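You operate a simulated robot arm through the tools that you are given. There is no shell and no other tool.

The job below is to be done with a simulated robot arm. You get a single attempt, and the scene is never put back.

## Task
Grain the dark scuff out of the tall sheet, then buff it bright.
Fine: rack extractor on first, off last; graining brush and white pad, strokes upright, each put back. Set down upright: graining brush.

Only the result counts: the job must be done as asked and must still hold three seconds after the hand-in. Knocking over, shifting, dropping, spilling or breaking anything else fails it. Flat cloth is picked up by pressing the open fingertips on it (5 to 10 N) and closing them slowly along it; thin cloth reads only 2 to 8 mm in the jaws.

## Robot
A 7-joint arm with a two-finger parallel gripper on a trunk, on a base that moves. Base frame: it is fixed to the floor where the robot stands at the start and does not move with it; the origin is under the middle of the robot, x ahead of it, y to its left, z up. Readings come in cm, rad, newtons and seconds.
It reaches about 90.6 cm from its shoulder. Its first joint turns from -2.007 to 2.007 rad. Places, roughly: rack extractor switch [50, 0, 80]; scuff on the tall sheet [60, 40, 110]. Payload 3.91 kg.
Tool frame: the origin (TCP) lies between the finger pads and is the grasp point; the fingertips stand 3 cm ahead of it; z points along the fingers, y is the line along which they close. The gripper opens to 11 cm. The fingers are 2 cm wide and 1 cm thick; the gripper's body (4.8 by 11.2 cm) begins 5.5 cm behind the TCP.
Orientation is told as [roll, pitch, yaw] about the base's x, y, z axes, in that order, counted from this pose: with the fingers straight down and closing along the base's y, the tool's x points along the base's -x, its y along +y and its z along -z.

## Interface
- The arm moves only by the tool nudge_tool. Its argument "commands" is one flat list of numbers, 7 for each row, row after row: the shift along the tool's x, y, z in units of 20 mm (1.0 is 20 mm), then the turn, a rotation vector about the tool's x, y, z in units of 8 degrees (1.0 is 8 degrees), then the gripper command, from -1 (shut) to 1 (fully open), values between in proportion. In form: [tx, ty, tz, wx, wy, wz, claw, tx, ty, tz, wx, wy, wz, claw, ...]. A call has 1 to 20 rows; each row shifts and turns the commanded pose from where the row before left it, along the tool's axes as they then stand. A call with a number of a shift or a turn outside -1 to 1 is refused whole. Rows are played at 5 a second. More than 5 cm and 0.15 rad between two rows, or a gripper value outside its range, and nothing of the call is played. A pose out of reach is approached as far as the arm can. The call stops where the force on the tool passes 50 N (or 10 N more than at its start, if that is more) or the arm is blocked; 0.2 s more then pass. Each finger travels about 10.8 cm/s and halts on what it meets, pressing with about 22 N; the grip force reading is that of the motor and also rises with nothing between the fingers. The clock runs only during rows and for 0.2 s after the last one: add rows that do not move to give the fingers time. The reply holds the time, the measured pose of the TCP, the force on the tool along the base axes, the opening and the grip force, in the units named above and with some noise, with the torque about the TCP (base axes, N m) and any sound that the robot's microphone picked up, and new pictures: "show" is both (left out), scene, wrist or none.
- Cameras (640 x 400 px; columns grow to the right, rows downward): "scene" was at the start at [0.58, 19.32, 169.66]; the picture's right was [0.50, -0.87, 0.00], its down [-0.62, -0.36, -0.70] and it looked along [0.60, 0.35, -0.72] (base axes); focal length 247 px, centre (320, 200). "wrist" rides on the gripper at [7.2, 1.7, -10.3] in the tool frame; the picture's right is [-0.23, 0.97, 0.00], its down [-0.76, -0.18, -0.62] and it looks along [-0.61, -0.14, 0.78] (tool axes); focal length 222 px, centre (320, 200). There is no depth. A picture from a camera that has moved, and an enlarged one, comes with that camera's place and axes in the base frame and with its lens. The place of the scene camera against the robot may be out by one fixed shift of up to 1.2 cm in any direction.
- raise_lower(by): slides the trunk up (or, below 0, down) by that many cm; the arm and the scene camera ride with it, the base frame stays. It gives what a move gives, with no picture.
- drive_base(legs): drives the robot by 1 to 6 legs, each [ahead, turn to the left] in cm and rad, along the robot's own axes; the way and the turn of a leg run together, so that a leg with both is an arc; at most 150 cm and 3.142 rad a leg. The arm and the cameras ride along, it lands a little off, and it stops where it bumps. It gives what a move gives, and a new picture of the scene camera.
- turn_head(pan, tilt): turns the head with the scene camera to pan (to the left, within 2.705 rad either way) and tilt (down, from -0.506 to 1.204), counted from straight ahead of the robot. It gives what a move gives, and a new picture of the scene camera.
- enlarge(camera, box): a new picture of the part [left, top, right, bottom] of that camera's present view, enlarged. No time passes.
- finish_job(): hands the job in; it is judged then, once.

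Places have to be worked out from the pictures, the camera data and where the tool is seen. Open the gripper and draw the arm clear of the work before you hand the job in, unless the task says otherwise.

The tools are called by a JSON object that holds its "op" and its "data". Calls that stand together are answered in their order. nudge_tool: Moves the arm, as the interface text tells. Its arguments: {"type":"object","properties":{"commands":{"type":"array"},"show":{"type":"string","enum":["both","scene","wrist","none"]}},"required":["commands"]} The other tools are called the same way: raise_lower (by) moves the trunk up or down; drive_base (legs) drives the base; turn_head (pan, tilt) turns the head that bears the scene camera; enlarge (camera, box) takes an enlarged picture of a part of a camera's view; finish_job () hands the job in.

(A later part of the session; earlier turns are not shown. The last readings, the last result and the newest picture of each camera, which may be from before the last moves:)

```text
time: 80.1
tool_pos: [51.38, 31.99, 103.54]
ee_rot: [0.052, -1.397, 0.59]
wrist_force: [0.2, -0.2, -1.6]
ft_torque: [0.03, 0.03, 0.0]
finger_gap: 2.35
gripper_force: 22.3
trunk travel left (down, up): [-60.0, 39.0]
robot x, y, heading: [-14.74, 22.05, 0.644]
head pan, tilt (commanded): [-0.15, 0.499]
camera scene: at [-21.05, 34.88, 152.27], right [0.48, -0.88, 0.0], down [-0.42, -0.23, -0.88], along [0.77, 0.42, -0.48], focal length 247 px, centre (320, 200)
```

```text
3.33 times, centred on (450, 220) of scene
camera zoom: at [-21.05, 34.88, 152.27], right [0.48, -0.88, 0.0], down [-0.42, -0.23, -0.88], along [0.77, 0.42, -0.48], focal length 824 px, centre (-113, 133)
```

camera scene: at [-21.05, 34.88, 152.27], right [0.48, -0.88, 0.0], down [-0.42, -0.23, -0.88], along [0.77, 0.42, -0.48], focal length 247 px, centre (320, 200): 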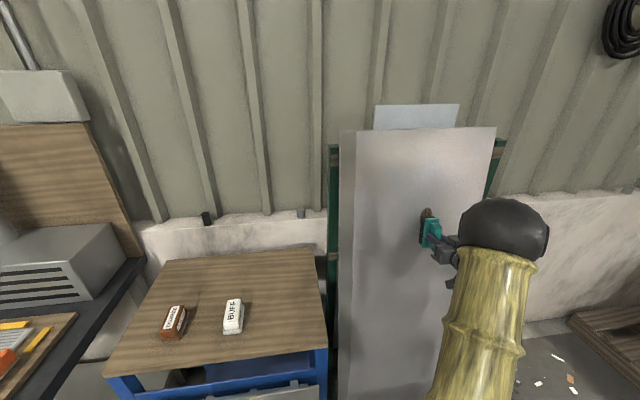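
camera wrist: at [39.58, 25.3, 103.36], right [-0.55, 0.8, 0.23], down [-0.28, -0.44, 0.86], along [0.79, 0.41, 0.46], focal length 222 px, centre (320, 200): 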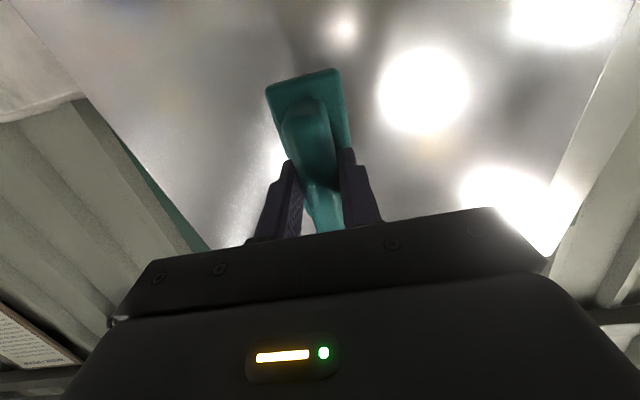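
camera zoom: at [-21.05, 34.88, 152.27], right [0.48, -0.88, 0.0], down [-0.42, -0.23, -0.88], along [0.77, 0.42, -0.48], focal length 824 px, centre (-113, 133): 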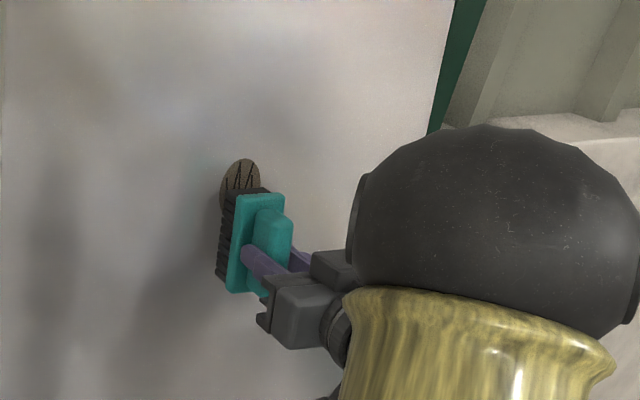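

Still free of contact. I keep inching in 2 mm steps.

{"op": "nudge_tool", "data": {"commands": [0, 0, 0.1, 0, 0, 0, -1, 0, 0, 0.1, 0, 0, 0, -1, 0, 0, 0.1, 0, 0, 0, -1], "show": "none"}}

{"op": "nudge_tool", "data": {"commands": [0, 0, 0.1, 0, 0, 0, -1, 0, 0, 0.1, 0, 0, 0, -1], "show": "none"}}

```text
time: 80.9
tool_pos: [51.86, 32.38, 103.52]
ee_rot: [0.053, -1.397, 0.591]
wrist_force: [-0.2, 0.3, -1.5]
ft_torque: [-0.03, 0.02, 0.0]
finger_gap: 2.36
gripper_force: 22.2
trunk travel left (down, up): [-60.0, 39.0]
robot x, y, heading: [-14.45, 21.68, 0.649]
head pan, tilt (commanded): [-0.15, 0.499]
```

```text
time: 81.5
tool_pos: [52.19, 32.41, 103.25]
ee_rot: [0.05, -1.397, 0.591]
wrist_force: [0.5, -0.4, -1.4]
ft_torque: [-0.03, 0.03, -0.02]
finger_gap: 2.38
gripper_force: 22.1
trunk travel left (down, up): [-60.0, 39.0]
robot x, y, heading: [-14.69, 21.64, 0.648]
head pan, tilt (commanded): [-0.15, 0.499]
```

Still no contact; continuing in small steps.

{"op": "nudge_tool", "data": {"commands": [0, 0, 0.1, 0, 0, 0, -1, 0, 0, 0.1, 0, 0, 0, -1], "show": "none"}}

{"op": "nudge_tool", "data": {"commands": [0, 0, 0.1, 0, 0, 0, -1, 0, 0, 0.1, 0, 0, 0, -1], "show": "scene"}}

{"op": "enlarge", "data": {"camera": "scene", "box": [390, 180, 470, 260]}}

```text
time: 82.1
tool_pos: [52.32, 32.81, 103.35]
ee_rot: [0.051, -1.399, 0.59]
wrist_force: [-8.4, -3.2, -1.6]
ft_torque: [0.06, -0.21, -0.04]
finger_gap: 2.36
gripper_force: 22.1
trunk travel left (down, up): [-60.0, 39.0]
robot x, y, heading: [-14.45, 21.74, 0.645]
head pan, tilt (commanded): [-0.15, 0.499]
```

```text
time: 82.7
tool_pos: [52.8, 33.01, 103.27]
ee_rot: [0.053, -1.397, 0.587]
wrist_force: [-10.1, -6.5, -1.0]
ft_torque: [-0.05, 0.07, 0.03]
finger_gap: 2.35
gripper_force: 21.8
trunk travel left (down, up): [-60.0, 39.0]
robot x, y, heading: [-14.87, 22.11, 0.648]
head pan, tilt (commanded): [-0.15, 0.499]
camera scene: at [-21.22, 34.79, 152.28], right [0.48, -0.88, 0.0], down [-0.42, -0.23, -0.88], along [0.77, 0.42, -0.48], focal length 247 px, centre (320, 200)
```

scene: 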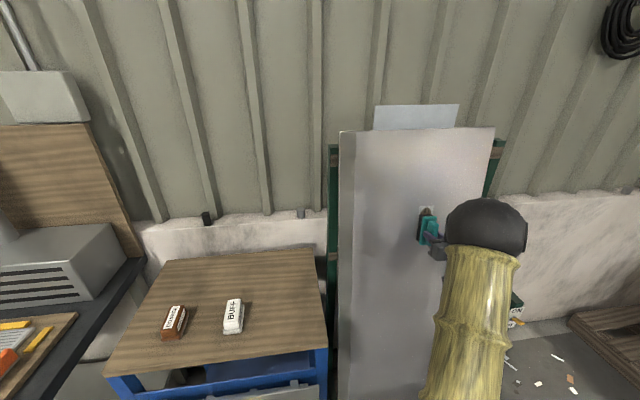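

```text
5.00 times, centred on (430, 220) of scene
camera zoom: at [-21.22, 34.79, 152.28], right [0.48, -0.88, 0.0], down [-0.42, -0.23, -0.88], along [0.77, 0.42, -0.48], focal length 1236 px, centre (-230, 100)
```

zoom: 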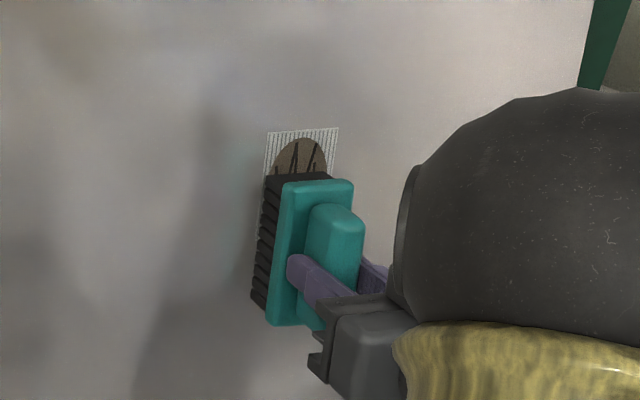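

Contact made, about 12 N normal, and a graining patch has appeared around the scuff. I begin an upright stroke upward along the sheet and check the force after 4 cm.

{"op": "nudge_tool", "data": {"commands": [-0.5, 0, 0, 0, 0, 0, -1, -0.5, 0, 0, 0, 0, 0, -1, -0.5, 0, 0, 0, 0, 0, -1, -0.5, 0, 0, 0, 0, 0, -1], "show": "scene"}}

{"op": "enlarge", "data": {"camera": "scene", "box": [390, 180, 470, 260]}}

```text
time: 83.7
tool_pos: [53.36, 33.36, 107.28]
ee_rot: [0.052, -1.398, 0.592]
wrist_force: [-13.9, -9.7, -4.3]
ft_torque: [-0.14, 0.13, -0.09]
finger_gap: 2.35
gripper_force: 21.9
trunk travel left (down, up): [-60.0, 39.0]
robot x, y, heading: [-14.48, 22.02, 0.646]
head pan, tilt (commanded): [-0.15, 0.499]
camera scene: at [-21.26, 34.72, 152.28], right [0.48, -0.88, 0.0], down [-0.42, -0.23, -0.88], along [0.77, 0.42, -0.48], focal length 247 px, centre (320, 200)
```

scene: 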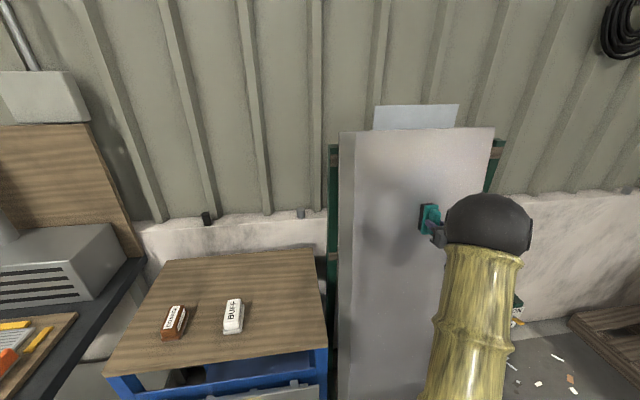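

```text
5.00 times, centred on (430, 220) of scene
camera zoom: at [-21.26, 34.72, 152.28], right [0.48, -0.88, 0.0], down [-0.42, -0.23, -0.88], along [0.77, 0.42, -0.48], focal length 1236 px, centre (-230, 100)
```

zoom: 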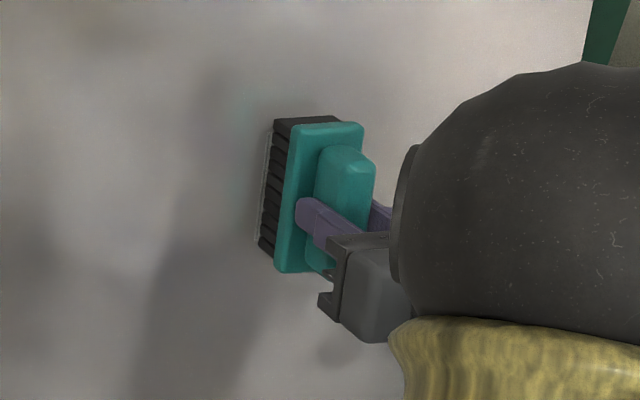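

Normal force is 17 N with the scuff under the bristles. I complete the up-stroke another 6 cm, easing off slightly.

{"op": "nudge_tool", "data": {"commands": [-0.5, 0, -0.04, 0, 0, 0, -1, -0.5, 0, -0.04, 0, 0, 0, -1, -0.5, 0, -0.04, 0, 0, 0, -1, -0.5, 0, 0, 0, 0, 0, -1, -0.5, 0, 0, 0, 0, 0, -1, -0.5, 0, 0, 0, 0, 0, -1], "show": "scene"}}

{"op": "enlarge", "data": {"camera": "scene", "box": [390, 160, 470, 260]}}

```text
time: 85.1
tool_pos: [54.02, 33.95, 113.37]
ee_rot: [0.05, -1.4, 0.592]
wrist_force: [-5.3, -3.8, -0.9]
ft_torque: [0.06, -0.02, -0.08]
finger_gap: 2.39
gripper_force: 22.3
trunk travel left (down, up): [-60.0, 39.0]
robot x, y, heading: [-14.66, 22.24, 0.646]
head pan, tilt (commanded): [-0.15, 0.499]
camera scene: at [-21.15, 34.82, 152.28], right [0.48, -0.88, 0.0], down [-0.42, -0.23, -0.88], along [0.77, 0.42, -0.48], focal length 247 px, centre (320, 200)
```

scene: 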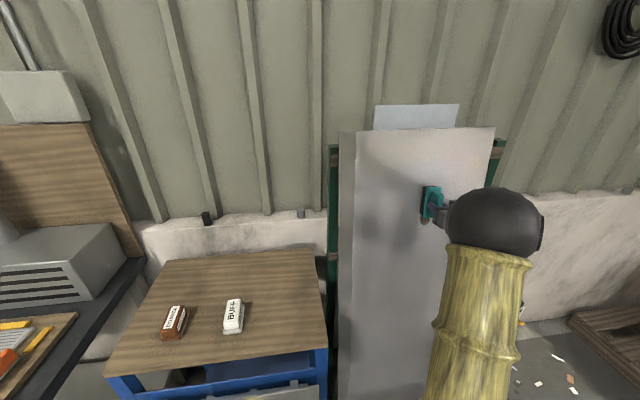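

```text
4.00 times, centred on (430, 210) of scene
camera zoom: at [-21.15, 34.82, 152.28], right [0.48, -0.88, 0.0], down [-0.42, -0.23, -0.88], along [0.77, 0.42, -0.48], focal length 988 px, centre (-120, 160)
```

zoom: 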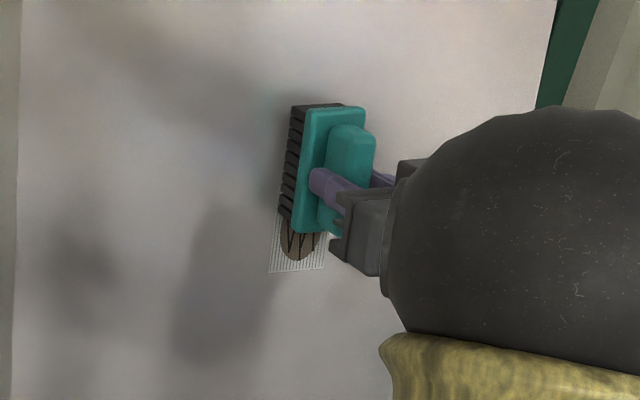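

The brush passes over the scuff; hatch grain lines are appearing under it, scuff not yet gone. I press back in 1.5 mm and stroke downward 12 cm.

{"op": "nudge_tool", "data": {"commands": [0.2, 0, 0.08, 0, 0, 0, -1, 0.6, 0, 0, 0, 0, 0, -1, 0.6, 0, 0, 0, 0, 0, -1, 0.6, 0, 0, 0, 0, 0, -1, 0.6, 0, 0, 0, 0, 0, -1, 0.6, 0, 0, 0, 0, 0, -1, 0.6, 0, 0, 0, 0, 0, -1, 0.6, 0, 0, 0, 0, 0, -1, 0.6, 0, 0, 0, 0, 0, -1, 0.6, 0, 0, 0, 0, 0, -1, 0.6, 0, 0, 0, 0, 0, -1], "show": "scene"}}

{"op": "enlarge", "data": {"camera": "scene", "box": [390, 160, 470, 260]}}

```text
time: 87.5
tool_pos: [52.38, 32.81, 100.98]
ee_rot: [0.052, -1.398, 0.59]
wrist_force: [-1.6, -1.5, 0.0]
ft_torque: [0.06, -0.09, -0.07]
finger_gap: 2.36
gripper_force: 21.9
trunk travel left (down, up): [-60.0, 39.0]
robot x, y, heading: [-14.64, 21.86, 0.65]
head pan, tilt (commanded): [-0.15, 0.499]
camera scene: at [-21.08, 34.85, 152.27], right [0.48, -0.88, 0.0], down [-0.42, -0.23, -0.88], along [0.77, 0.42, -0.48], focal length 247 px, centre (320, 200)
```

scene: 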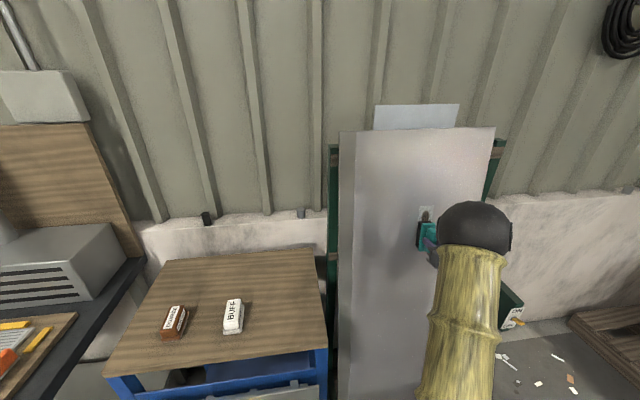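

```text
4.00 times, centred on (430, 210) of scene
camera zoom: at [-21.08, 34.85, 152.27], right [0.48, -0.88, 0.0], down [-0.42, -0.23, -0.88], along [0.77, 0.42, -0.48], focal length 988 px, centre (-120, 160)
```

zoom: 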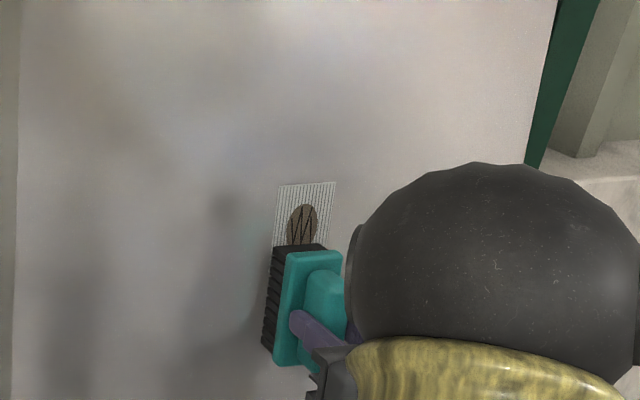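

Progress: the scuff has shrunk and the vertical grain patch is clearer, but the force fell to 2 N at the bottom. I press in a bit and stroke up again.

{"op": "nudge_tool", "data": {"commands": [0, 0, 0.12, 0, 0, 0, -1, -0.6, 0, 0.03, 0, 0, 0, -1, -0.6, 0, 0, 0, 0, 0, -1, -0.6, 0, 0, 0, 0, 0, -1, -0.6, 0, 0, 0, 0, 0, -1, -0.6, 0, 0, 0, 0, 0, -1], "show": "none"}}

{"op": "nudge_tool", "data": {"commands": [-0.6, 0, 0, 0, 0, 0, -1, -0.6, 0, 0, 0, 0, 0, -1, -0.6, 0, 0, 0, 0, 0, -1, -0.6, 0, 0, 0, 0, 0, -1, -0.6, 0, 0, 0, 0, 0, -1], "show": "scene"}}

{"op": "enlarge", "data": {"camera": "scene", "box": [390, 160, 470, 260]}}

```text
time: 88.9
tool_pos: [53.45, 33.46, 106.93]
ee_rot: [0.048, -1.399, 0.594]
wrist_force: [-13.8, -11.4, -2.9]
ft_torque: [-0.07, -0.03, -0.09]
finger_gap: 2.39
gripper_force: 21.8
trunk travel left (down, up): [-60.0, 39.0]
robot x, y, heading: [-14.96, 22.22, 0.647]
head pan, tilt (commanded): [-0.15, 0.499]
```

```text
time: 90.1
tool_pos: [54.21, 34.05, 112.95]
ee_rot: [0.051, -1.4, 0.593]
wrist_force: [-12.1, -8.5, -3.1]
ft_torque: [0.01, -0.03, -0.13]
finger_gap: 2.35
gripper_force: 22.1
trunk travel left (down, up): [-60.0, 39.0]
robot x, y, heading: [-14.59, 22.0, 0.647]
head pan, tilt (commanded): [-0.15, 0.499]
camera scene: at [-21.25, 34.72, 152.28], right [0.48, -0.88, 0.0], down [-0.42, -0.23, -0.88], along [0.77, 0.42, -0.48], focal length 247 px, centre (320, 200)
```

scene: 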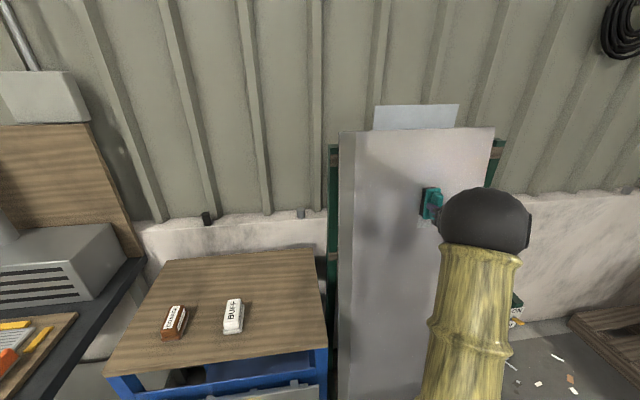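

```text
4.00 times, centred on (430, 210) of scene
camera zoom: at [-21.25, 34.72, 152.28], right [0.48, -0.88, 0.0], down [-0.42, -0.23, -0.88], along [0.77, 0.42, -0.48], focal length 988 px, centre (-120, 160)
```

zoom: 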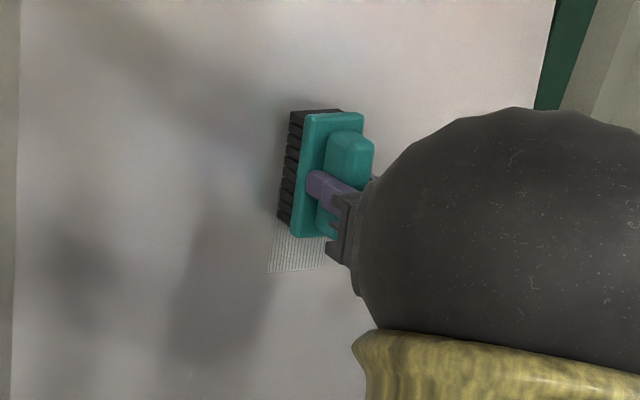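

The lower part of the patch now shows only clean hatch. I stroke down again at about 15 N.

{"op": "nudge_tool", "data": {"commands": [0.6, 0, 0.02, 0, 0, 0, -1, 0.6, 0, 0.02, 0, 0, 0, -1, 0.6, 0, 0.02, 0, 0, 0, -1, 0.6, 0, 0.02, 0, 0, 0, -1, 0.6, 0, 0.02, 0, 0, 0, -1, 0.6, 0, 0.01, 0, 0, 0, -1], "show": "none"}}

{"op": "nudge_tool", "data": {"commands": [0.6, 0, 0.01, 0, 0, 0, -1, 0.6, 0, 0.01, 0, 0, 0, -1, 0.6, 0, 0.01, 0, 0, 0, -1, 0.6, 0, 0.01, 0, 0, 0, -1], "show": "scene"}}

{"op": "enlarge", "data": {"camera": "scene", "box": [390, 160, 470, 260]}}

```text
time: 91.5
tool_pos: [53.3, 33.32, 105.86]
ee_rot: [0.053, -1.399, 0.59]
wrist_force: [-9.4, -7.6, 5.1]
ft_torque: [0.09, -0.11, -0.12]
finger_gap: 2.37
gripper_force: 21.7
trunk travel left (down, up): [-60.0, 39.0]
robot x, y, heading: [-14.87, 21.31, 0.646]
head pan, tilt (commanded): [-0.15, 0.499]
```

```text
time: 92.5
tool_pos: [52.72, 32.97, 100.96]
ee_rot: [0.051, -1.401, 0.591]
wrist_force: [-11.8, -9.4, 5.8]
ft_torque: [-0.05, 0.1, -0.09]
finger_gap: 2.37
gripper_force: 22.1
trunk travel left (down, up): [-60.0, 39.0]
robot x, y, heading: [-14.54, 22.07, 0.648]
head pan, tilt (commanded): [-0.15, 0.499]
camera scene: at [-21.33, 34.72, 152.28], right [0.48, -0.88, 0.0], down [-0.42, -0.23, -0.88], along [0.77, 0.42, -0.48], focal length 247 px, centre (320, 200)
```

scene: 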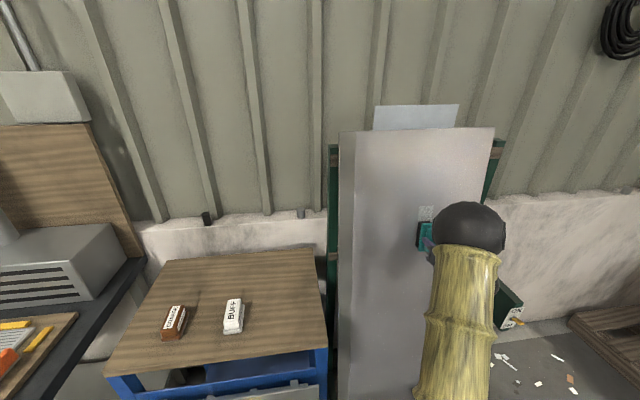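

```text
4.00 times, centred on (430, 210) of scene
camera zoom: at [-21.33, 34.72, 152.28], right [0.48, -0.88, 0.0], down [-0.42, -0.23, -0.88], along [0.77, 0.42, -0.48], focal length 988 px, centre (-120, 160)
```

zoom: 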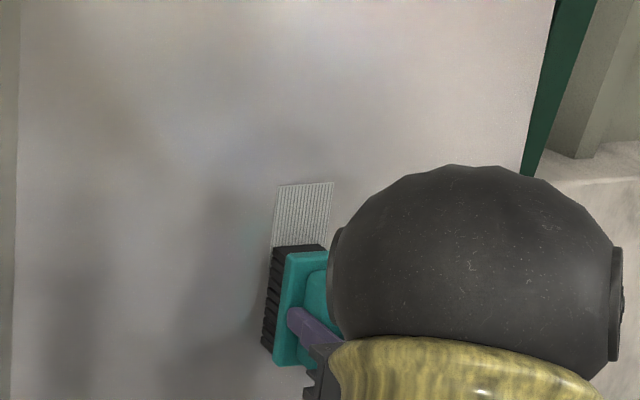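

The scuff looks gone, leaving a uniform vertical hatch. I lift the brush straight off the sheet and back away to inspect the whole patch.

{"op": "nudge_tool", "data": {"commands": [0, 0, -0.5, 0, 0, 0, -1, 0, 0, -1, 0, 0, 0, -1, 0, 0, -1, 0, 0, 0, -1, 0, 0, -1, 0, 0, 0, -1, 0, 0, -1, 0, 0, 0, -1, 0, 0, -1, 0, 0, 0, -1, 0, 0, -1, 0, 0, 0, -1], "show": "scene"}}

{"op": "enlarge", "data": {"camera": "scene", "box": [400, 180, 460, 240]}}

```text
time: 94.1
tool_pos: [42.62, 25.33, 102.98]
ee_rot: [0.056, -1.398, 0.587]
wrist_force: [-0.4, 0.8, -1.7]
ft_torque: [0.0, 0.05, 0.0]
finger_gap: 2.34
gripper_force: 22.1
trunk travel left (down, up): [-60.0, 39.0]
robot x, y, heading: [-14.51, 21.94, 0.648]
head pan, tilt (commanded): [-0.15, 0.499]
camera scene: at [-21.06, 34.86, 152.27], right [0.48, -0.88, 0.0], down [-0.42, -0.23, -0.88], along [0.77, 0.42, -0.48], focal length 247 px, centre (320, 200)
```

scene: 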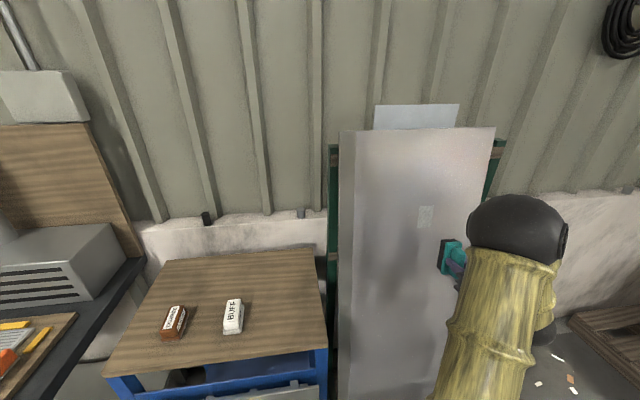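

```text
6.67 times, centred on (430, 210) of scene
camera zoom: at [-21.06, 34.86, 152.27], right [0.48, -0.88, 0.0], down [-0.42, -0.23, -0.88], along [0.77, 0.42, -0.48], focal length 1647 px, centre (-413, 133)
```

zoom: 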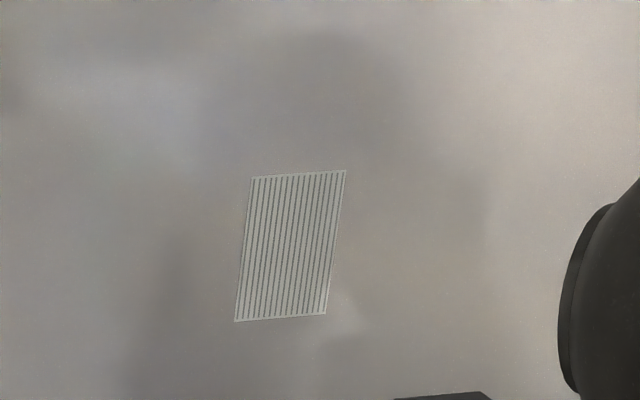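

The scuff is fully replaced by a clean upright grain. Now I return the brush: pitch the hand back down, raise a little, and travel back toward its spot on the table.

{"op": "nudge_tool", "data": {"commands": [0, 0, 0, 0, 1, 0, -1, 0, 0, 0, 0, 1, 0, -1, 0, 0, 0, 0, 1, 0, -1, 0, 0, 0, 0, 1, 0, -1, 0, 0, 0, 0, 1, 0, -1, 0, 0, 0, 0, 1, 0, -1, 0, 0, 0, 0, 1, 0, -1, 0, 0, 0, 0, 1, 0, -1, 0, 0, 0, 0, 1, 0, -1, 0, 0, 0, 0, 1, 0, -1, 0, 0, -0.9, 0, 0.02, 0, -1, 0, 0, -0.9, 0, 0, 0, -1, 0, 0, -0.7, 0, 0, 0, -1], "show": "both"}}

```text
time: 96.9
tool_pos: [42.61, 25.4, 108.05]
ee_rot: [0.01, 0.002, 0.639]
wrist_force: [-1.1, -0.4, 0.2]
ft_torque: [0.02, 0.03, 0.0]
finger_gap: 2.34
gripper_force: 22.0
trunk travel left (down, up): [-60.0, 39.0]
robot x, y, heading: [-14.61, 21.86, 0.651]
head pan, tilt (commanded): [-0.15, 0.499]
camera scene: at [-21.05, 34.88, 152.27], right [0.48, -0.88, 0.0], down [-0.42, -0.23, -0.88], along [0.77, 0.42, -0.48], focal length 247 px, centre (320, 200)
camera wrist: at [36.02, 22.36, 118.37], right [-0.4, 0.92, 0.01], down [0.72, 0.31, 0.62], along [0.57, 0.25, -0.78], focal length 222 px, centre (320, 200)
```

scene: 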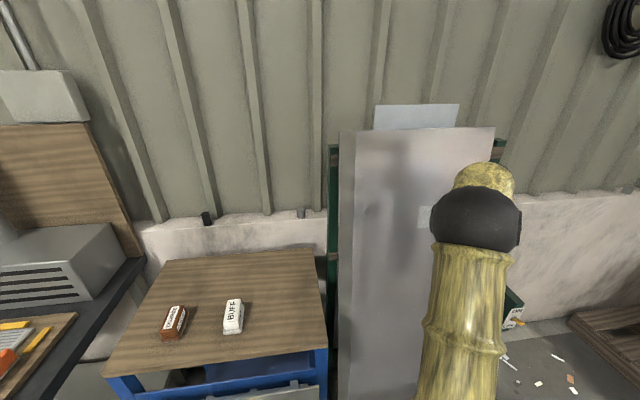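
wrist: 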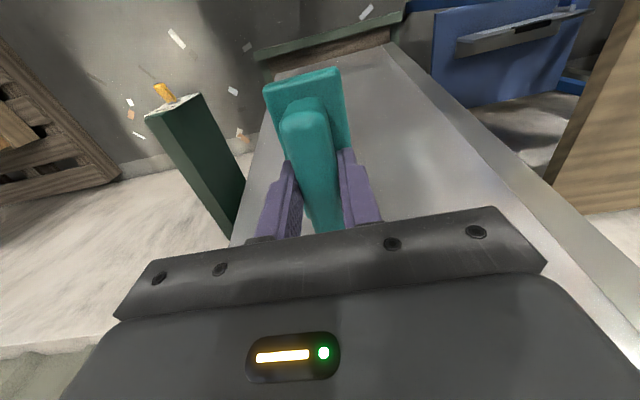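

The brush sits in the grip as before. I travel left back over the table (20 steps), then the rest.

{"op": "nudge_tool", "data": {"commands": [0, 1, 0, 0, 0, 0, -1, 0, 1, 0, 0, 0, 0, -1, 0, 1, 0, 0, 0, 0, -1, 0, 1, 0, 0, 0, 0, -1, 0, 1, 0, 0, 0, 0, -1, 0, 1, 0, 0, 0, 0, -1, 0, 1, 0, 0, 0, 0, -1, 0, 1, 0, 0, 0, 0, -1, 0, 1, 0, 0, 0, 0, -1, 0, 1, 0, 0, 0, 0, -1, 0, 1, 0, 0, 0, 0, -1, 0, 1, 0, 0, 0, 0, -1, 0, 1, 0, 0, 0, 0, -1, 0, 1, 0, 0, 0, 0, -1, -0.2, 1, 0, 0, 0, 0, -1, -0.3, 1, 0, 0, 0, 0, -1, -0.3, 1, 0, 0, 0, 0, -1, -0.3, 1, 0, 0, 0, 0, -1, -0.3, 1, 0, 0, 0, 0, -1, -0.3, 1, 0, 0, 0, 0, -1], "show": "none"}}

{"op": "turn_head", "data": {"pan": 0.5, "tilt": 0.7}}

```text
time: 101.1
tool_pos: [21.6, 59.49, 108.49]
ee_rot: [0.009, 0.002, 0.641]
wrist_force: [0.8, -0.3, -0.8]
ft_torque: [0.0, 0.02, 0.0]
finger_gap: 2.36
gripper_force: 22.1
trunk travel left (down, up): [-60.0, 39.0]
robot x, y, heading: [-14.72, 21.61, 0.647]
head pan, tilt (commanded): [-0.15, 0.499]
```

```text
time: 102.1
tool_pos: [21.66, 59.44, 108.62]
ee_rot: [0.006, 0.003, 0.641]
wrist_force: [-0.6, 0.5, -0.9]
ft_torque: [0.0, -0.01, -0.03]
finger_gap: 2.36
gripper_force: 22.1
trunk travel left (down, up): [-60.0, 39.0]
robot x, y, heading: [-14.55, 22.1, 0.647]
head pan, tilt (commanded): [0.499, 0.7]
camera scene: at [-25.55, 38.29, 150.5], right [0.91, -0.41, 0.0], down [-0.27, -0.59, -0.76], along [0.32, 0.7, -0.64], focal length 247 px, centre (320, 200)
```

scene: 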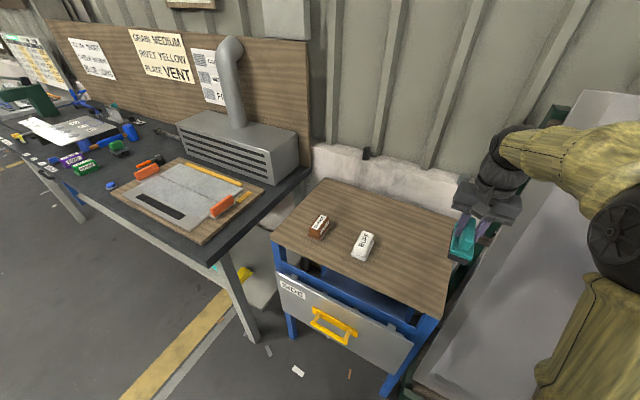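

I move the last 8.5 cm left to directly above the original spot and descend to just above the table.

{"op": "nudge_tool", "data": {"commands": [-0.06, 0.84, 0, 0, 0, 0, -1, -0.06, 0.84, 0, 0, 0, 0, -1, -0.06, 0.84, 0, 0, 0, 0, -1, -0.06, 0.84, 0, 0, 0, 0, -1, -0.06, 0.86, 0, 0, 0, 0, -1, 0, 0, 1, 0, 0, 0, -1, 0, 0, 1, 0, 0, 0, -1, 0, 0, 1, 0, 0, 0, -1, 0, 0, 1, 0, 0, 0, -1, 0, 0, 1, 0, 0, 0, -1, 0, 0, 1, 0, 0, 0, -1], "show": "both"}}

{"op": "enlarge", "data": {"camera": "scene", "box": [340, 180, 500, 300]}}

```text
time: 104.5
tool_pos: [16.93, 66.81, 96.54]
ee_rot: [0.008, 0.002, 0.641]
wrist_force: [-0.4, 0.3, -1.6]
ft_torque: [0.02, 0.01, -0.02]
finger_gap: 2.35
gripper_force: 22.3
trunk travel left (down, up): [-60.0, 39.0]
robot x, y, heading: [-14.25, 22.04, 0.649]
head pan, tilt (commanded): [0.499, 0.7]
camera scene: at [-25.54, 38.32, 150.5], right [0.91, -0.41, 0.0], down [-0.27, -0.59, -0.76], along [0.31, 0.7, -0.64], focal length 247 px, centre (320, 200)
camera wrist: at [10.25, 63.71, 106.77], right [-0.4, 0.92, 0.01], down [0.72, 0.31, 0.62], along [0.57, 0.25, -0.78], focal length 222 px, centre (320, 200)
```

scene: 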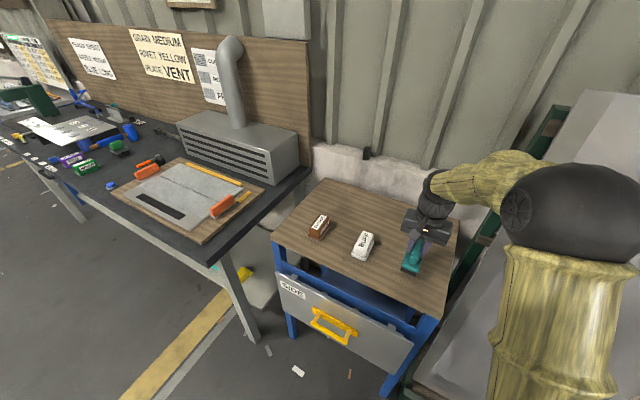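
wrist: 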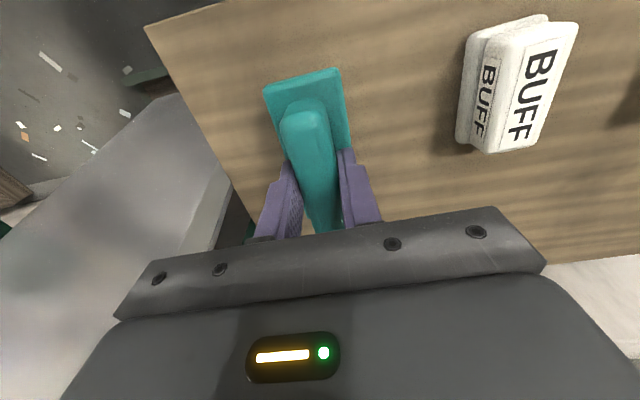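

```text
3.33 times, centred on (420, 240) of scene
camera zoom: at [-25.54, 38.32, 150.5], right [0.91, -0.41, 0.0], down [-0.27, -0.59, -0.76], along [0.31, 0.7, -0.64], focal length 824 px, centre (-13, 67)
```

zoom: 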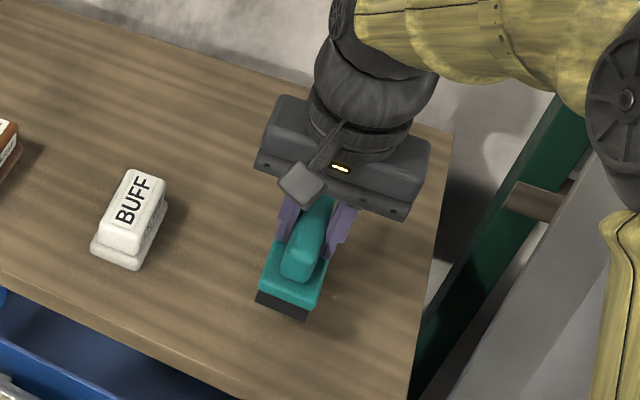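

Above the original place within 3 mm. I lower slowly until the bristles touch the table.

{"op": "nudge_tool", "data": {"commands": [-0.03, -0.1, 0.6, 0, 0, 0, -1, 0, 0, 0.5, 0, 0, 0, -1, 0, 0, 0.3, 0, 0, 0, -1, 0, 0, 0.1, 0, 0, 0, -1], "show": "none"}}

{"op": "nudge_tool", "data": {"commands": [0, 0, 0.1, 0, 0, 0, -1, 0, 0, 0, 0, 0, 0, -1], "show": "none"}}

```text
time: 105.5
tool_pos: [16.99, 66.7, 93.55]
ee_rot: [0.01, 0.003, 0.64]
wrist_force: [-0.3, -0.1, -0.2]
ft_torque: [0.02, -0.01, 0.03]
finger_gap: 2.4
gripper_force: 21.3
trunk travel left (down, up): [-60.0, 39.0]
robot x, y, heading: [-14.6, 21.92, 0.65]
head pan, tilt (commanded): [0.499, 0.7]
```

```text
time: 106.1
tool_pos: [16.98, 66.73, 93.25]
ee_rot: [0.009, 0.002, 0.64]
wrist_force: [-0.6, -0.3, -1.9]
ft_torque: [-0.03, -0.01, 0.02]
finger_gap: 2.36
gripper_force: 22.3
trunk travel left (down, up): [-60.0, 39.0]
robot x, y, heading: [-14.59, 21.65, 0.648]
head pan, tilt (commanded): [0.499, 0.7]
```

Still hanging free at 93.25 (weight on the wrist). I lower another 1–2 mm at a time.

{"op": "nudge_tool", "data": {"commands": [0, 0, 0.08, 0, 0, 0, -1, 0, 0, 0, 0, 0, 0, -1], "show": "none"}}

{"op": "nudge_tool", "data": {"commands": [0, 0, 0.06, 0, 0, 0, -1, 0, 0, 0, 0, 0, 0, -1], "show": "scene"}}

{"op": "enlarge", "data": {"camera": "scene", "box": [370, 220, 470, 300]}}

```text
time: 106.7
tool_pos: [17.04, 66.69, 93.06]
ee_rot: [0.009, 0.003, 0.641]
wrist_force: [-0.2, 0.4, -0.7]
ft_torque: [0.0, 0.0, -0.01]
finger_gap: 2.35
gripper_force: 21.7
trunk travel left (down, up): [-60.0, 39.0]
robot x, y, heading: [-14.74, 21.95, 0.644]
head pan, tilt (commanded): [0.499, 0.7]
```

```text
time: 107.3
tool_pos: [16.91, 66.53, 92.96]
ee_rot: [0.008, 0.003, 0.642]
wrist_force: [0.5, 0.6, -1.4]
ft_torque: [0.0, 0.01, -0.01]
finger_gap: 2.34
gripper_force: 22.1
trunk travel left (down, up): [-60.0, 39.0]
robot x, y, heading: [-14.7, 21.85, 0.649]
head pan, tilt (commanded): [0.499, 0.7]
camera scene: at [-25.56, 38.3, 150.5], right [0.91, -0.41, 0.0], down [-0.27, -0.59, -0.76], along [0.32, 0.7, -0.64], focal length 247 px, centre (320, 200)
```

scene: 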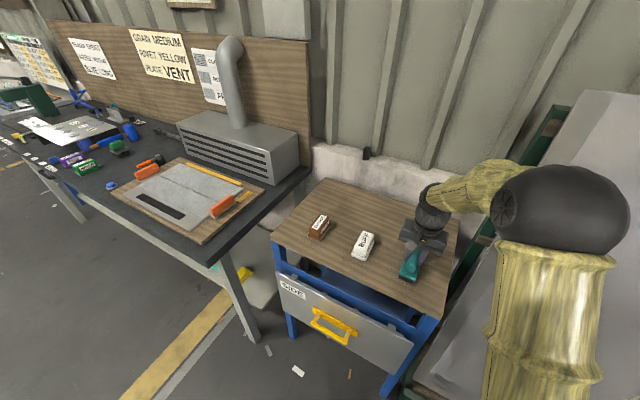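

```text
5.00 times, centred on (420, 260) of scene
camera zoom: at [-25.56, 38.3, 150.5], right [0.91, -0.41, 0.0], down [-0.27, -0.59, -0.76], along [0.32, 0.7, -0.64], focal length 1236 px, centre (-180, -100)
```

zoom: 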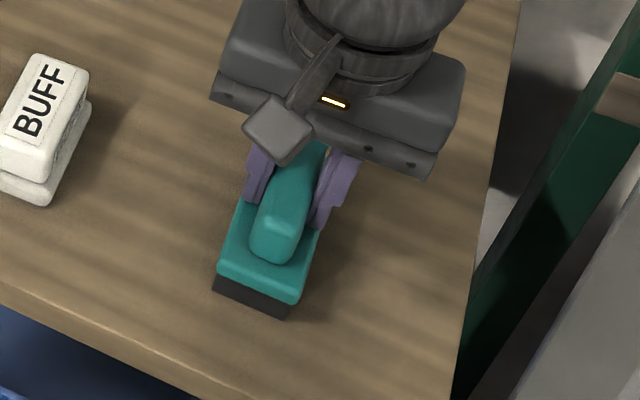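

No upward push yet. I inch down further until contact shows.

{"op": "nudge_tool", "data": {"commands": [0, 0, 0.06, 0, 0, 0, -1, 0, 0, 0, 0, 0, 0, -1], "show": "none"}}

{"op": "nudge_tool", "data": {"commands": [0, 0, 0.06, 0, 0, 0, -1, 0, 0, 0, 0, 0, 0, -1], "show": "none"}}

```text
time: 107.9
tool_pos: [16.9, 66.62, 92.92]
ee_rot: [0.009, 0.001, 0.641]
wrist_force: [0.4, 0.2, -1.0]
ft_torque: [0.0, 0.01, -0.03]
finger_gap: 2.36
gripper_force: 21.7
trunk travel left (down, up): [-60.0, 39.0]
robot x, y, heading: [-14.42, 22.11, 0.65]
head pan, tilt (commanded): [0.499, 0.7]
```

```text
time: 108.5
tool_pos: [16.98, 66.61, 92.76]
ee_rot: [0.008, 0.001, 0.641]
wrist_force: [1.0, 0.2, 2.1]
ft_torque: [-0.16, 0.06, 0.02]
finger_gap: 2.36
gripper_force: 21.8
trunk travel left (down, up): [-60.0, 39.0]
robot x, y, heading: [-14.8, 21.94, 0.65]
head pan, tilt (commanded): [0.499, 0.7]
```

Contact: +2 N up. One more millimetre to seat it, then I open the fingers slowly.

{"op": "nudge_tool", "data": {"commands": [0, 0, 0.04, 0, 0, 0, -1, 0, 0, 0, 0, 0, 0, -1, 0, 0, 0, 0, 0, 0, -0.5, 0, 0, 0, 0, 0, 0, -0.4, 0, 0, 0, 0, 0, 0, -0.25, 0, 0, 0, 0, 0, 0, 0, 0, 0, 0, 0, 0, 0, 0.2, 0, 0, 0, 0, 0, 0, 0.2], "show": "both"}}

{"op": "enlarge", "data": {"camera": "scene", "box": [370, 220, 470, 300]}}

```text
time: 110.3
tool_pos: [17.0, 66.57, 92.55]
ee_rot: [0.008, 0.003, 0.639]
wrist_force: [-1.0, -0.3, -0.4]
ft_torque: [0.0, 0.0, 0.01]
finger_gap: 6.58
gripper_force: 0.0
trunk travel left (down, up): [-60.0, 39.0]
robot x, y, heading: [-14.57, 21.82, 0.648]
head pan, tilt (commanded): [0.499, 0.7]
camera scene: at [-25.56, 38.29, 150.5], right [0.91, -0.41, 0.0], down [-0.27, -0.59, -0.76], along [0.32, 0.7, -0.64], focal length 247 px, centre (320, 200)
camera wrist: at [10.24, 63.53, 103.01], right [-0.4, 0.92, 0.01], down [0.72, 0.31, 0.62], along [0.57, 0.25, -0.78], focal length 222 px, centre (320, 200)
```

scene: 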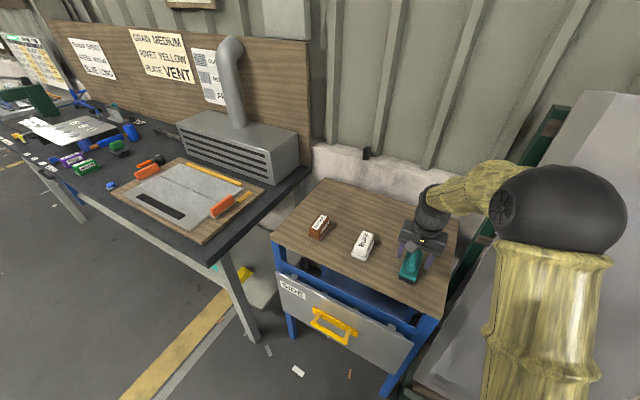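
wrist: 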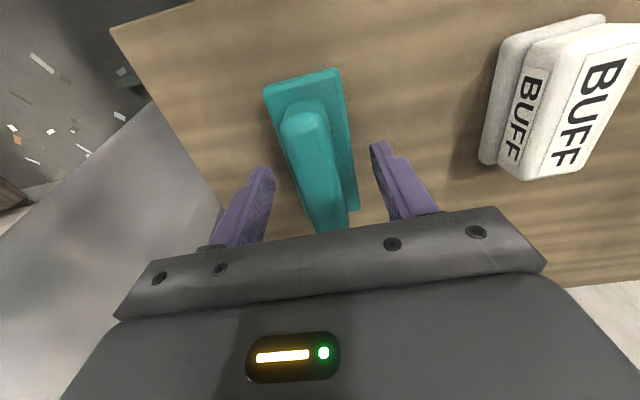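

```text
5.00 times, centred on (420, 260) of scene
camera zoom: at [-25.56, 38.29, 150.5], right [0.91, -0.41, 0.0], down [-0.27, -0.59, -0.76], along [0.32, 0.7, -0.64], focal length 1236 px, centre (-180, -100)
```

zoom: 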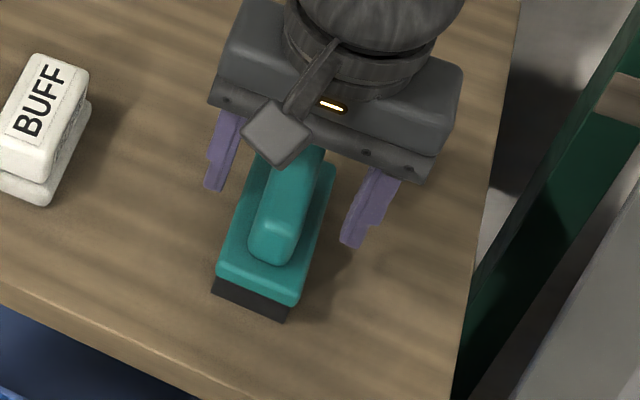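

The brush stands upright on its spot, released. I rise straight up and shift about 17 cm left to hover over the white BUFF pad.

{"op": "nudge_tool", "data": {"commands": [0, 0, -0.6, 0, 0, 0, 0.2, 0, 0, -0.9, 0, 0, 0, 0.2, 0, 0, -0.9, 0, 0, 0, 0.2, 0, 0, -0.9, 0, 0, 0, 0.2, 0, 0, -0.9, 0, 0, 0, 0.2, 0, 0, -0.9, 0, 0, 0, 0.2, 0, 0, -0.9, 0, 0, 0, 0.5, -0.08, 0.95, 0, 0, 0, 0, 1, -0.08, 0.95, 0, 0, 0, 0, 1, -0.08, 0.95, 0, 0, 0, 0, 1, -0.08, 0.95, 0, 0, 0, 0, 1, -0.08, 0.95, 0, 0, 0, 0, 1, -0.08, 0.95, 0, 0, 0, 0, 1, -0.08, 0.95, 0, 0, 0, 0, 1, -0.08, 0.95, 0, 0, 0, 0, 1, -0.08, 0.95, 0, 0, 0, 0, 1], "show": "both"}}

{"op": "enlarge", "data": {"camera": "wrist", "box": [240, 20, 420, 200]}}

{"op": "enlarge", "data": {"camera": "scene", "box": [320, 180, 480, 300]}}

```text
time: 113.7
tool_pos: [8.01, 81.15, 104.8]
ee_rot: [0.008, 0.002, 0.642]
wrist_force: [0.2, 0.1, 0.0]
ft_torque: [0.01, 0.01, 0.01]
finger_gap: 11.0
gripper_force: 0.0
trunk travel left (down, up): [-60.0, 39.0]
robot x, y, heading: [-14.38, 22.05, 0.649]
head pan, tilt (commanded): [0.499, 0.7]
camera scene: at [-25.58, 38.33, 150.49], right [0.91, -0.41, 0.0], down [-0.27, -0.59, -0.76], along [0.32, 0.7, -0.64], focal length 247 px, centre (320, 200)
camera wrist: at [1.23, 78.1, 115.02], right [-0.4, 0.92, 0.01], down [0.72, 0.31, 0.62], along [0.57, 0.25, -0.78], focal length 222 px, centre (320, 200)
```

scene: 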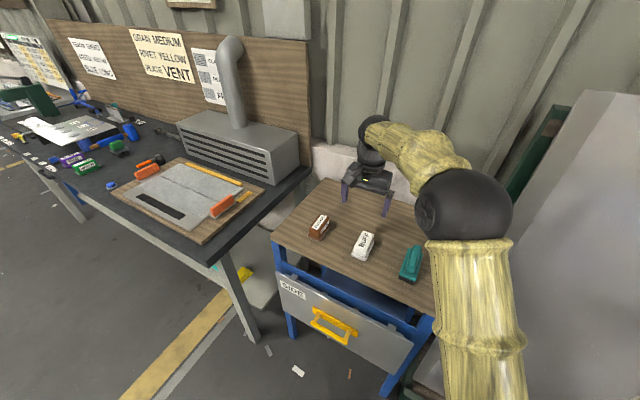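
wrist: 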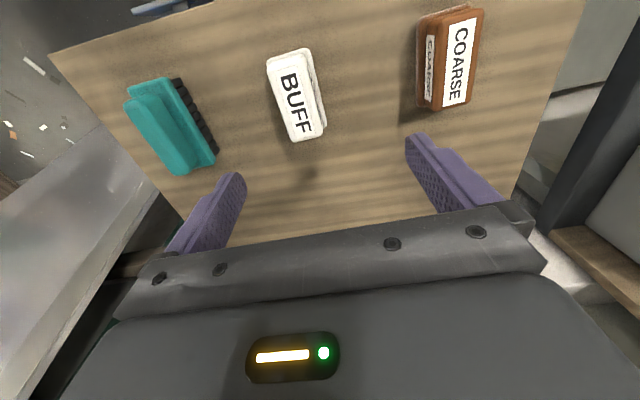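

```text
2.22 times, centred on (330, 110) of wrist
camera zoom: at [1.23, 78.1, 115.02], right [-0.4, 0.92, 0.01], down [0.72, 0.31, 0.62], along [0.57, 0.25, -0.78], focal length 494 px, centre (298, 400)
```

zoom: 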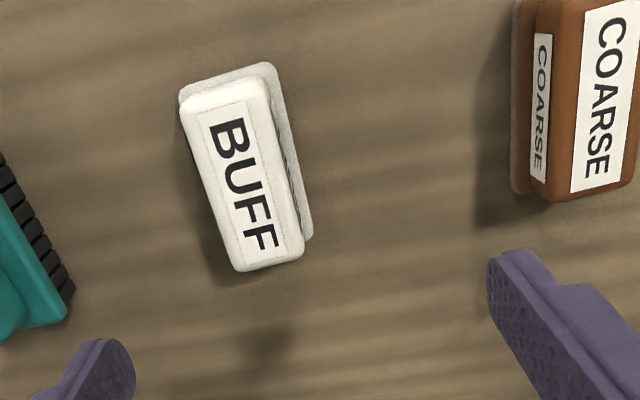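

```text
3.33 times, centred on (400, 240) of scene
camera zoom: at [-25.58, 38.33, 150.49], right [0.91, -0.41, 0.0], down [-0.27, -0.59, -0.76], along [0.32, 0.7, -0.64], focal length 824 px, centre (53, 67)
```

zoom: 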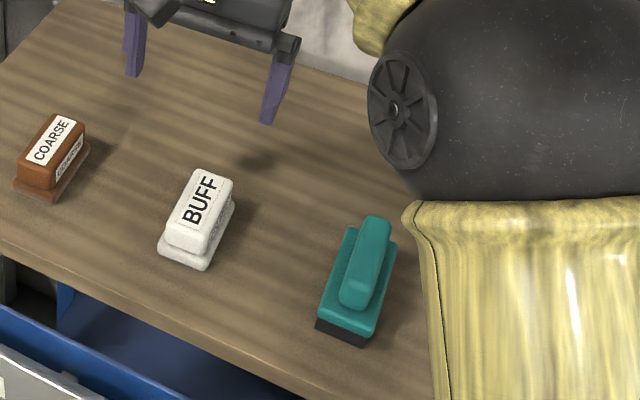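

The pad's block centre computes to about [7.95, 78.5], top z≈91.2, same 0.64 angle, ~3.5 cm wide. I shift over it and come down to TCP z≈95.5 to look again.

{"op": "nudge_tool", "data": {"commands": [0.41, -0.52, 0, 0, 0, 0, 1, 0.41, -0.52, 0, 0, 0, 0, 1, 0, 0, 0.95, 0, 0, 0, 1, 0, 0, 0.95, 0, 0, 0, 1, 0, 0, 0.95, 0, 0, 0, 1, 0, 0, 0.95, 0, 0, 0, 1, 0, 0, 0.85, 0, 0, 0, 1], "show": "both"}}

{"op": "enlarge", "data": {"camera": "wrist", "box": [200, 40, 440, 220]}}

{"op": "enlarge", "data": {"camera": "scene", "box": [300, 180, 460, 300]}}

```text
time: 115.3
tool_pos: [7.84, 78.61, 95.29]
ee_rot: [0.009, 0.0, 0.639]
wrist_force: [-0.5, 1.5, 0.2]
ft_torque: [0.02, 0.02, 0.03]
finger_gap: 11.0
gripper_force: 0.0
trunk travel left (down, up): [-60.0, 39.0]
robot x, y, heading: [-14.73, 21.92, 0.649]
head pan, tilt (commanded): [0.499, 0.7]
camera scene: at [-25.56, 38.31, 150.5], right [0.91, -0.41, 0.0], down [-0.27, -0.59, -0.76], along [0.32, 0.7, -0.64], focal length 247 px, centre (320, 200)
camera wrist: at [1.09, 75.53, 105.63], right [-0.4, 0.92, 0.01], down [0.72, 0.31, 0.62], along [0.57, 0.25, -0.78], focal length 222 px, centre (320, 200)
```

scene: 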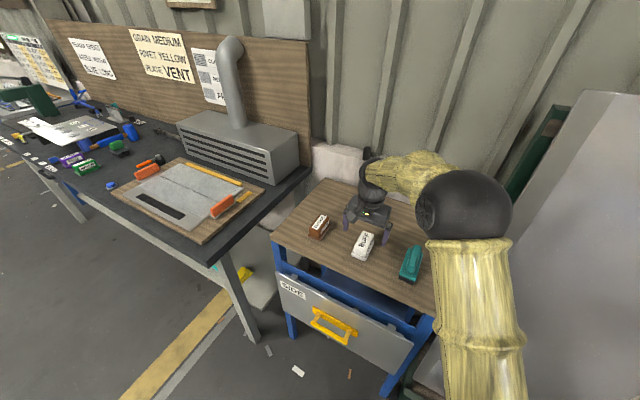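
wrist: 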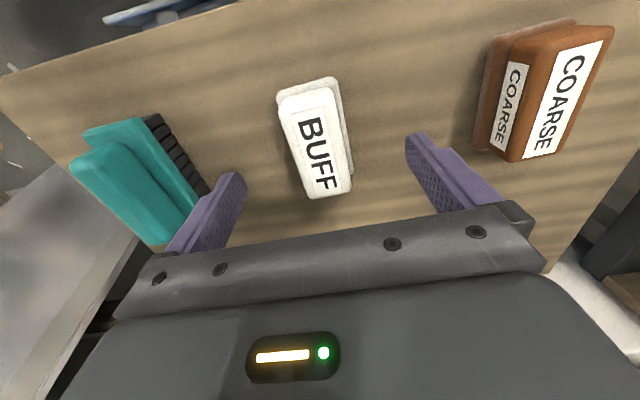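

```text
2.22 times, centred on (320, 130) of wrist
camera zoom: at [1.09, 75.53, 105.63], right [-0.4, 0.92, 0.01], down [0.72, 0.31, 0.62], along [0.57, 0.25, -0.78], focal length 494 px, centre (320, 356)
```

zoom: 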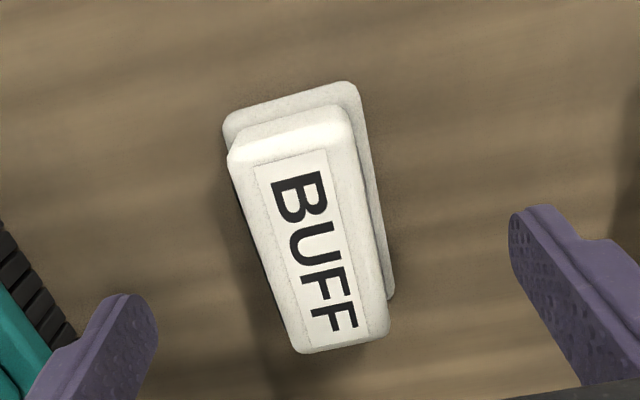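

```text
3.33 times, centred on (380, 240) of scene
camera zoom: at [-25.56, 38.31, 150.5], right [0.91, -0.41, 0.0], down [-0.27, -0.59, -0.76], along [0.32, 0.7, -0.64], focal length 824 px, centre (120, 67)
```

zoom: 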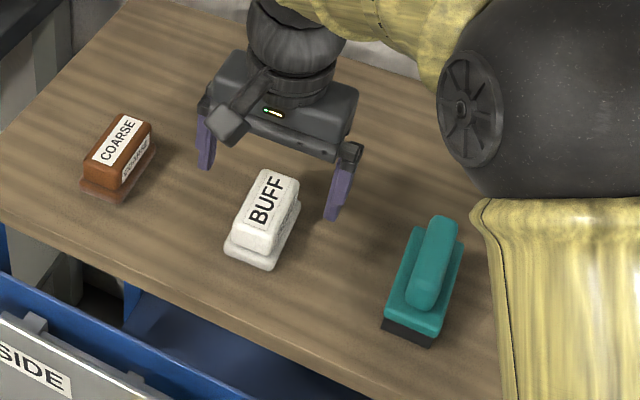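

Centred within 1–2 mm. I descend 3.7 cm to TCP z≈91.6 (fingertips above the pad's flange) and close gently on the block.

{"op": "nudge_tool", "data": {"commands": [-0.05, 0, 0.7, 0, 0, 0, 1, 0, 0, 0.7, 0, 0, 0, 1, 0, 0, 0.45, 0, 0, 0, 1, 0, 0, 0, 0, 0, 0, 0.4, 0, 0, 0, 0, 0, 0, 0.1, 0, 0, 0, 0, 0, 0, -0.1, 0, 0, 0, 0, 0, 0, -0.25, 0, 0, 0, 0, 0, 0, -0.35, 0, 0, 0, 0, 0, 0, -0.5, 0, 0, 0, 0, 0, 0, -1, 0, 0, 0, 0, 0, 0, -1], "show": "both"}}

{"op": "enlarge", "data": {"camera": "scene", "box": [300, 180, 460, 300]}}

```text
time: 117.7
tool_pos: [7.84, 78.49, 91.78]
ee_rot: [0.009, 0.0, 0.64]
wrist_force: [0.1, 0.0, 0.8]
ft_torque: [-0.07, -0.03, 0.03]
finger_gap: 3.95
gripper_force: 22.1
trunk travel left (down, up): [-60.0, 39.0]
robot x, y, heading: [-14.63, 21.95, 0.65]
head pan, tilt (commanded): [0.499, 0.7]
camera scene: at [-25.56, 38.29, 150.5], right [0.91, -0.41, 0.0], down [-0.27, -0.59, -0.76], along [0.32, 0.7, -0.64], focal length 247 px, centre (320, 200)
camera wrist: at [1.17, 75.53, 102.06], right [-0.4, 0.92, 0.01], down [0.72, 0.31, 0.62], along [0.57, 0.25, -0.78], focal length 222 px, centre (320, 200)
```

scene: 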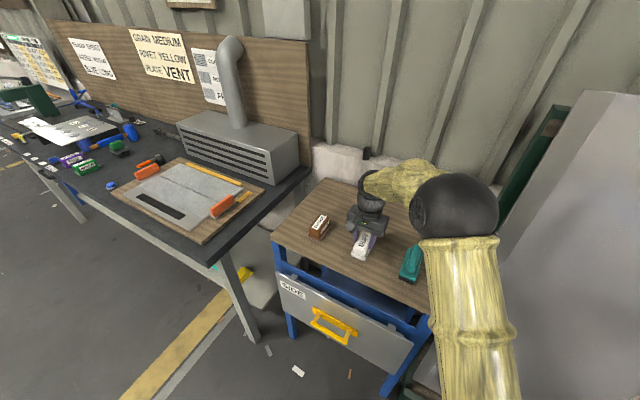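
wrist: 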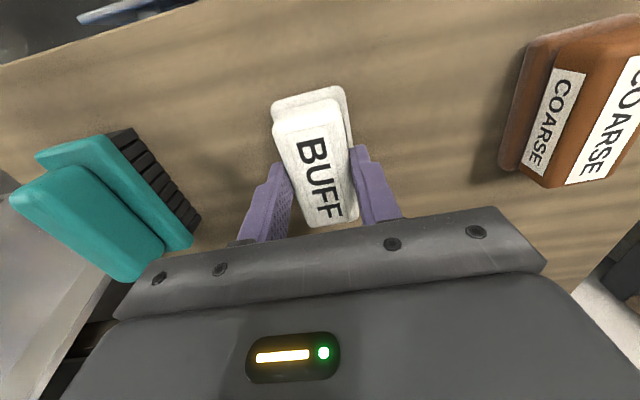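

```text
3.33 times, centred on (380, 240) of scene
camera zoom: at [-25.56, 38.29, 150.5], right [0.91, -0.41, 0.0], down [-0.27, -0.59, -0.76], along [0.32, 0.7, -0.64], focal length 824 px, centre (120, 67)
```

zoom: 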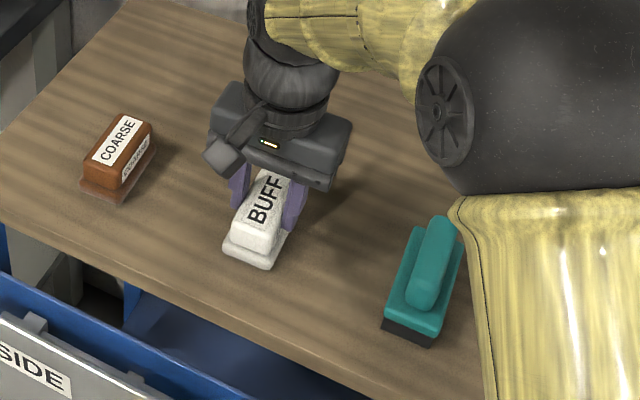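

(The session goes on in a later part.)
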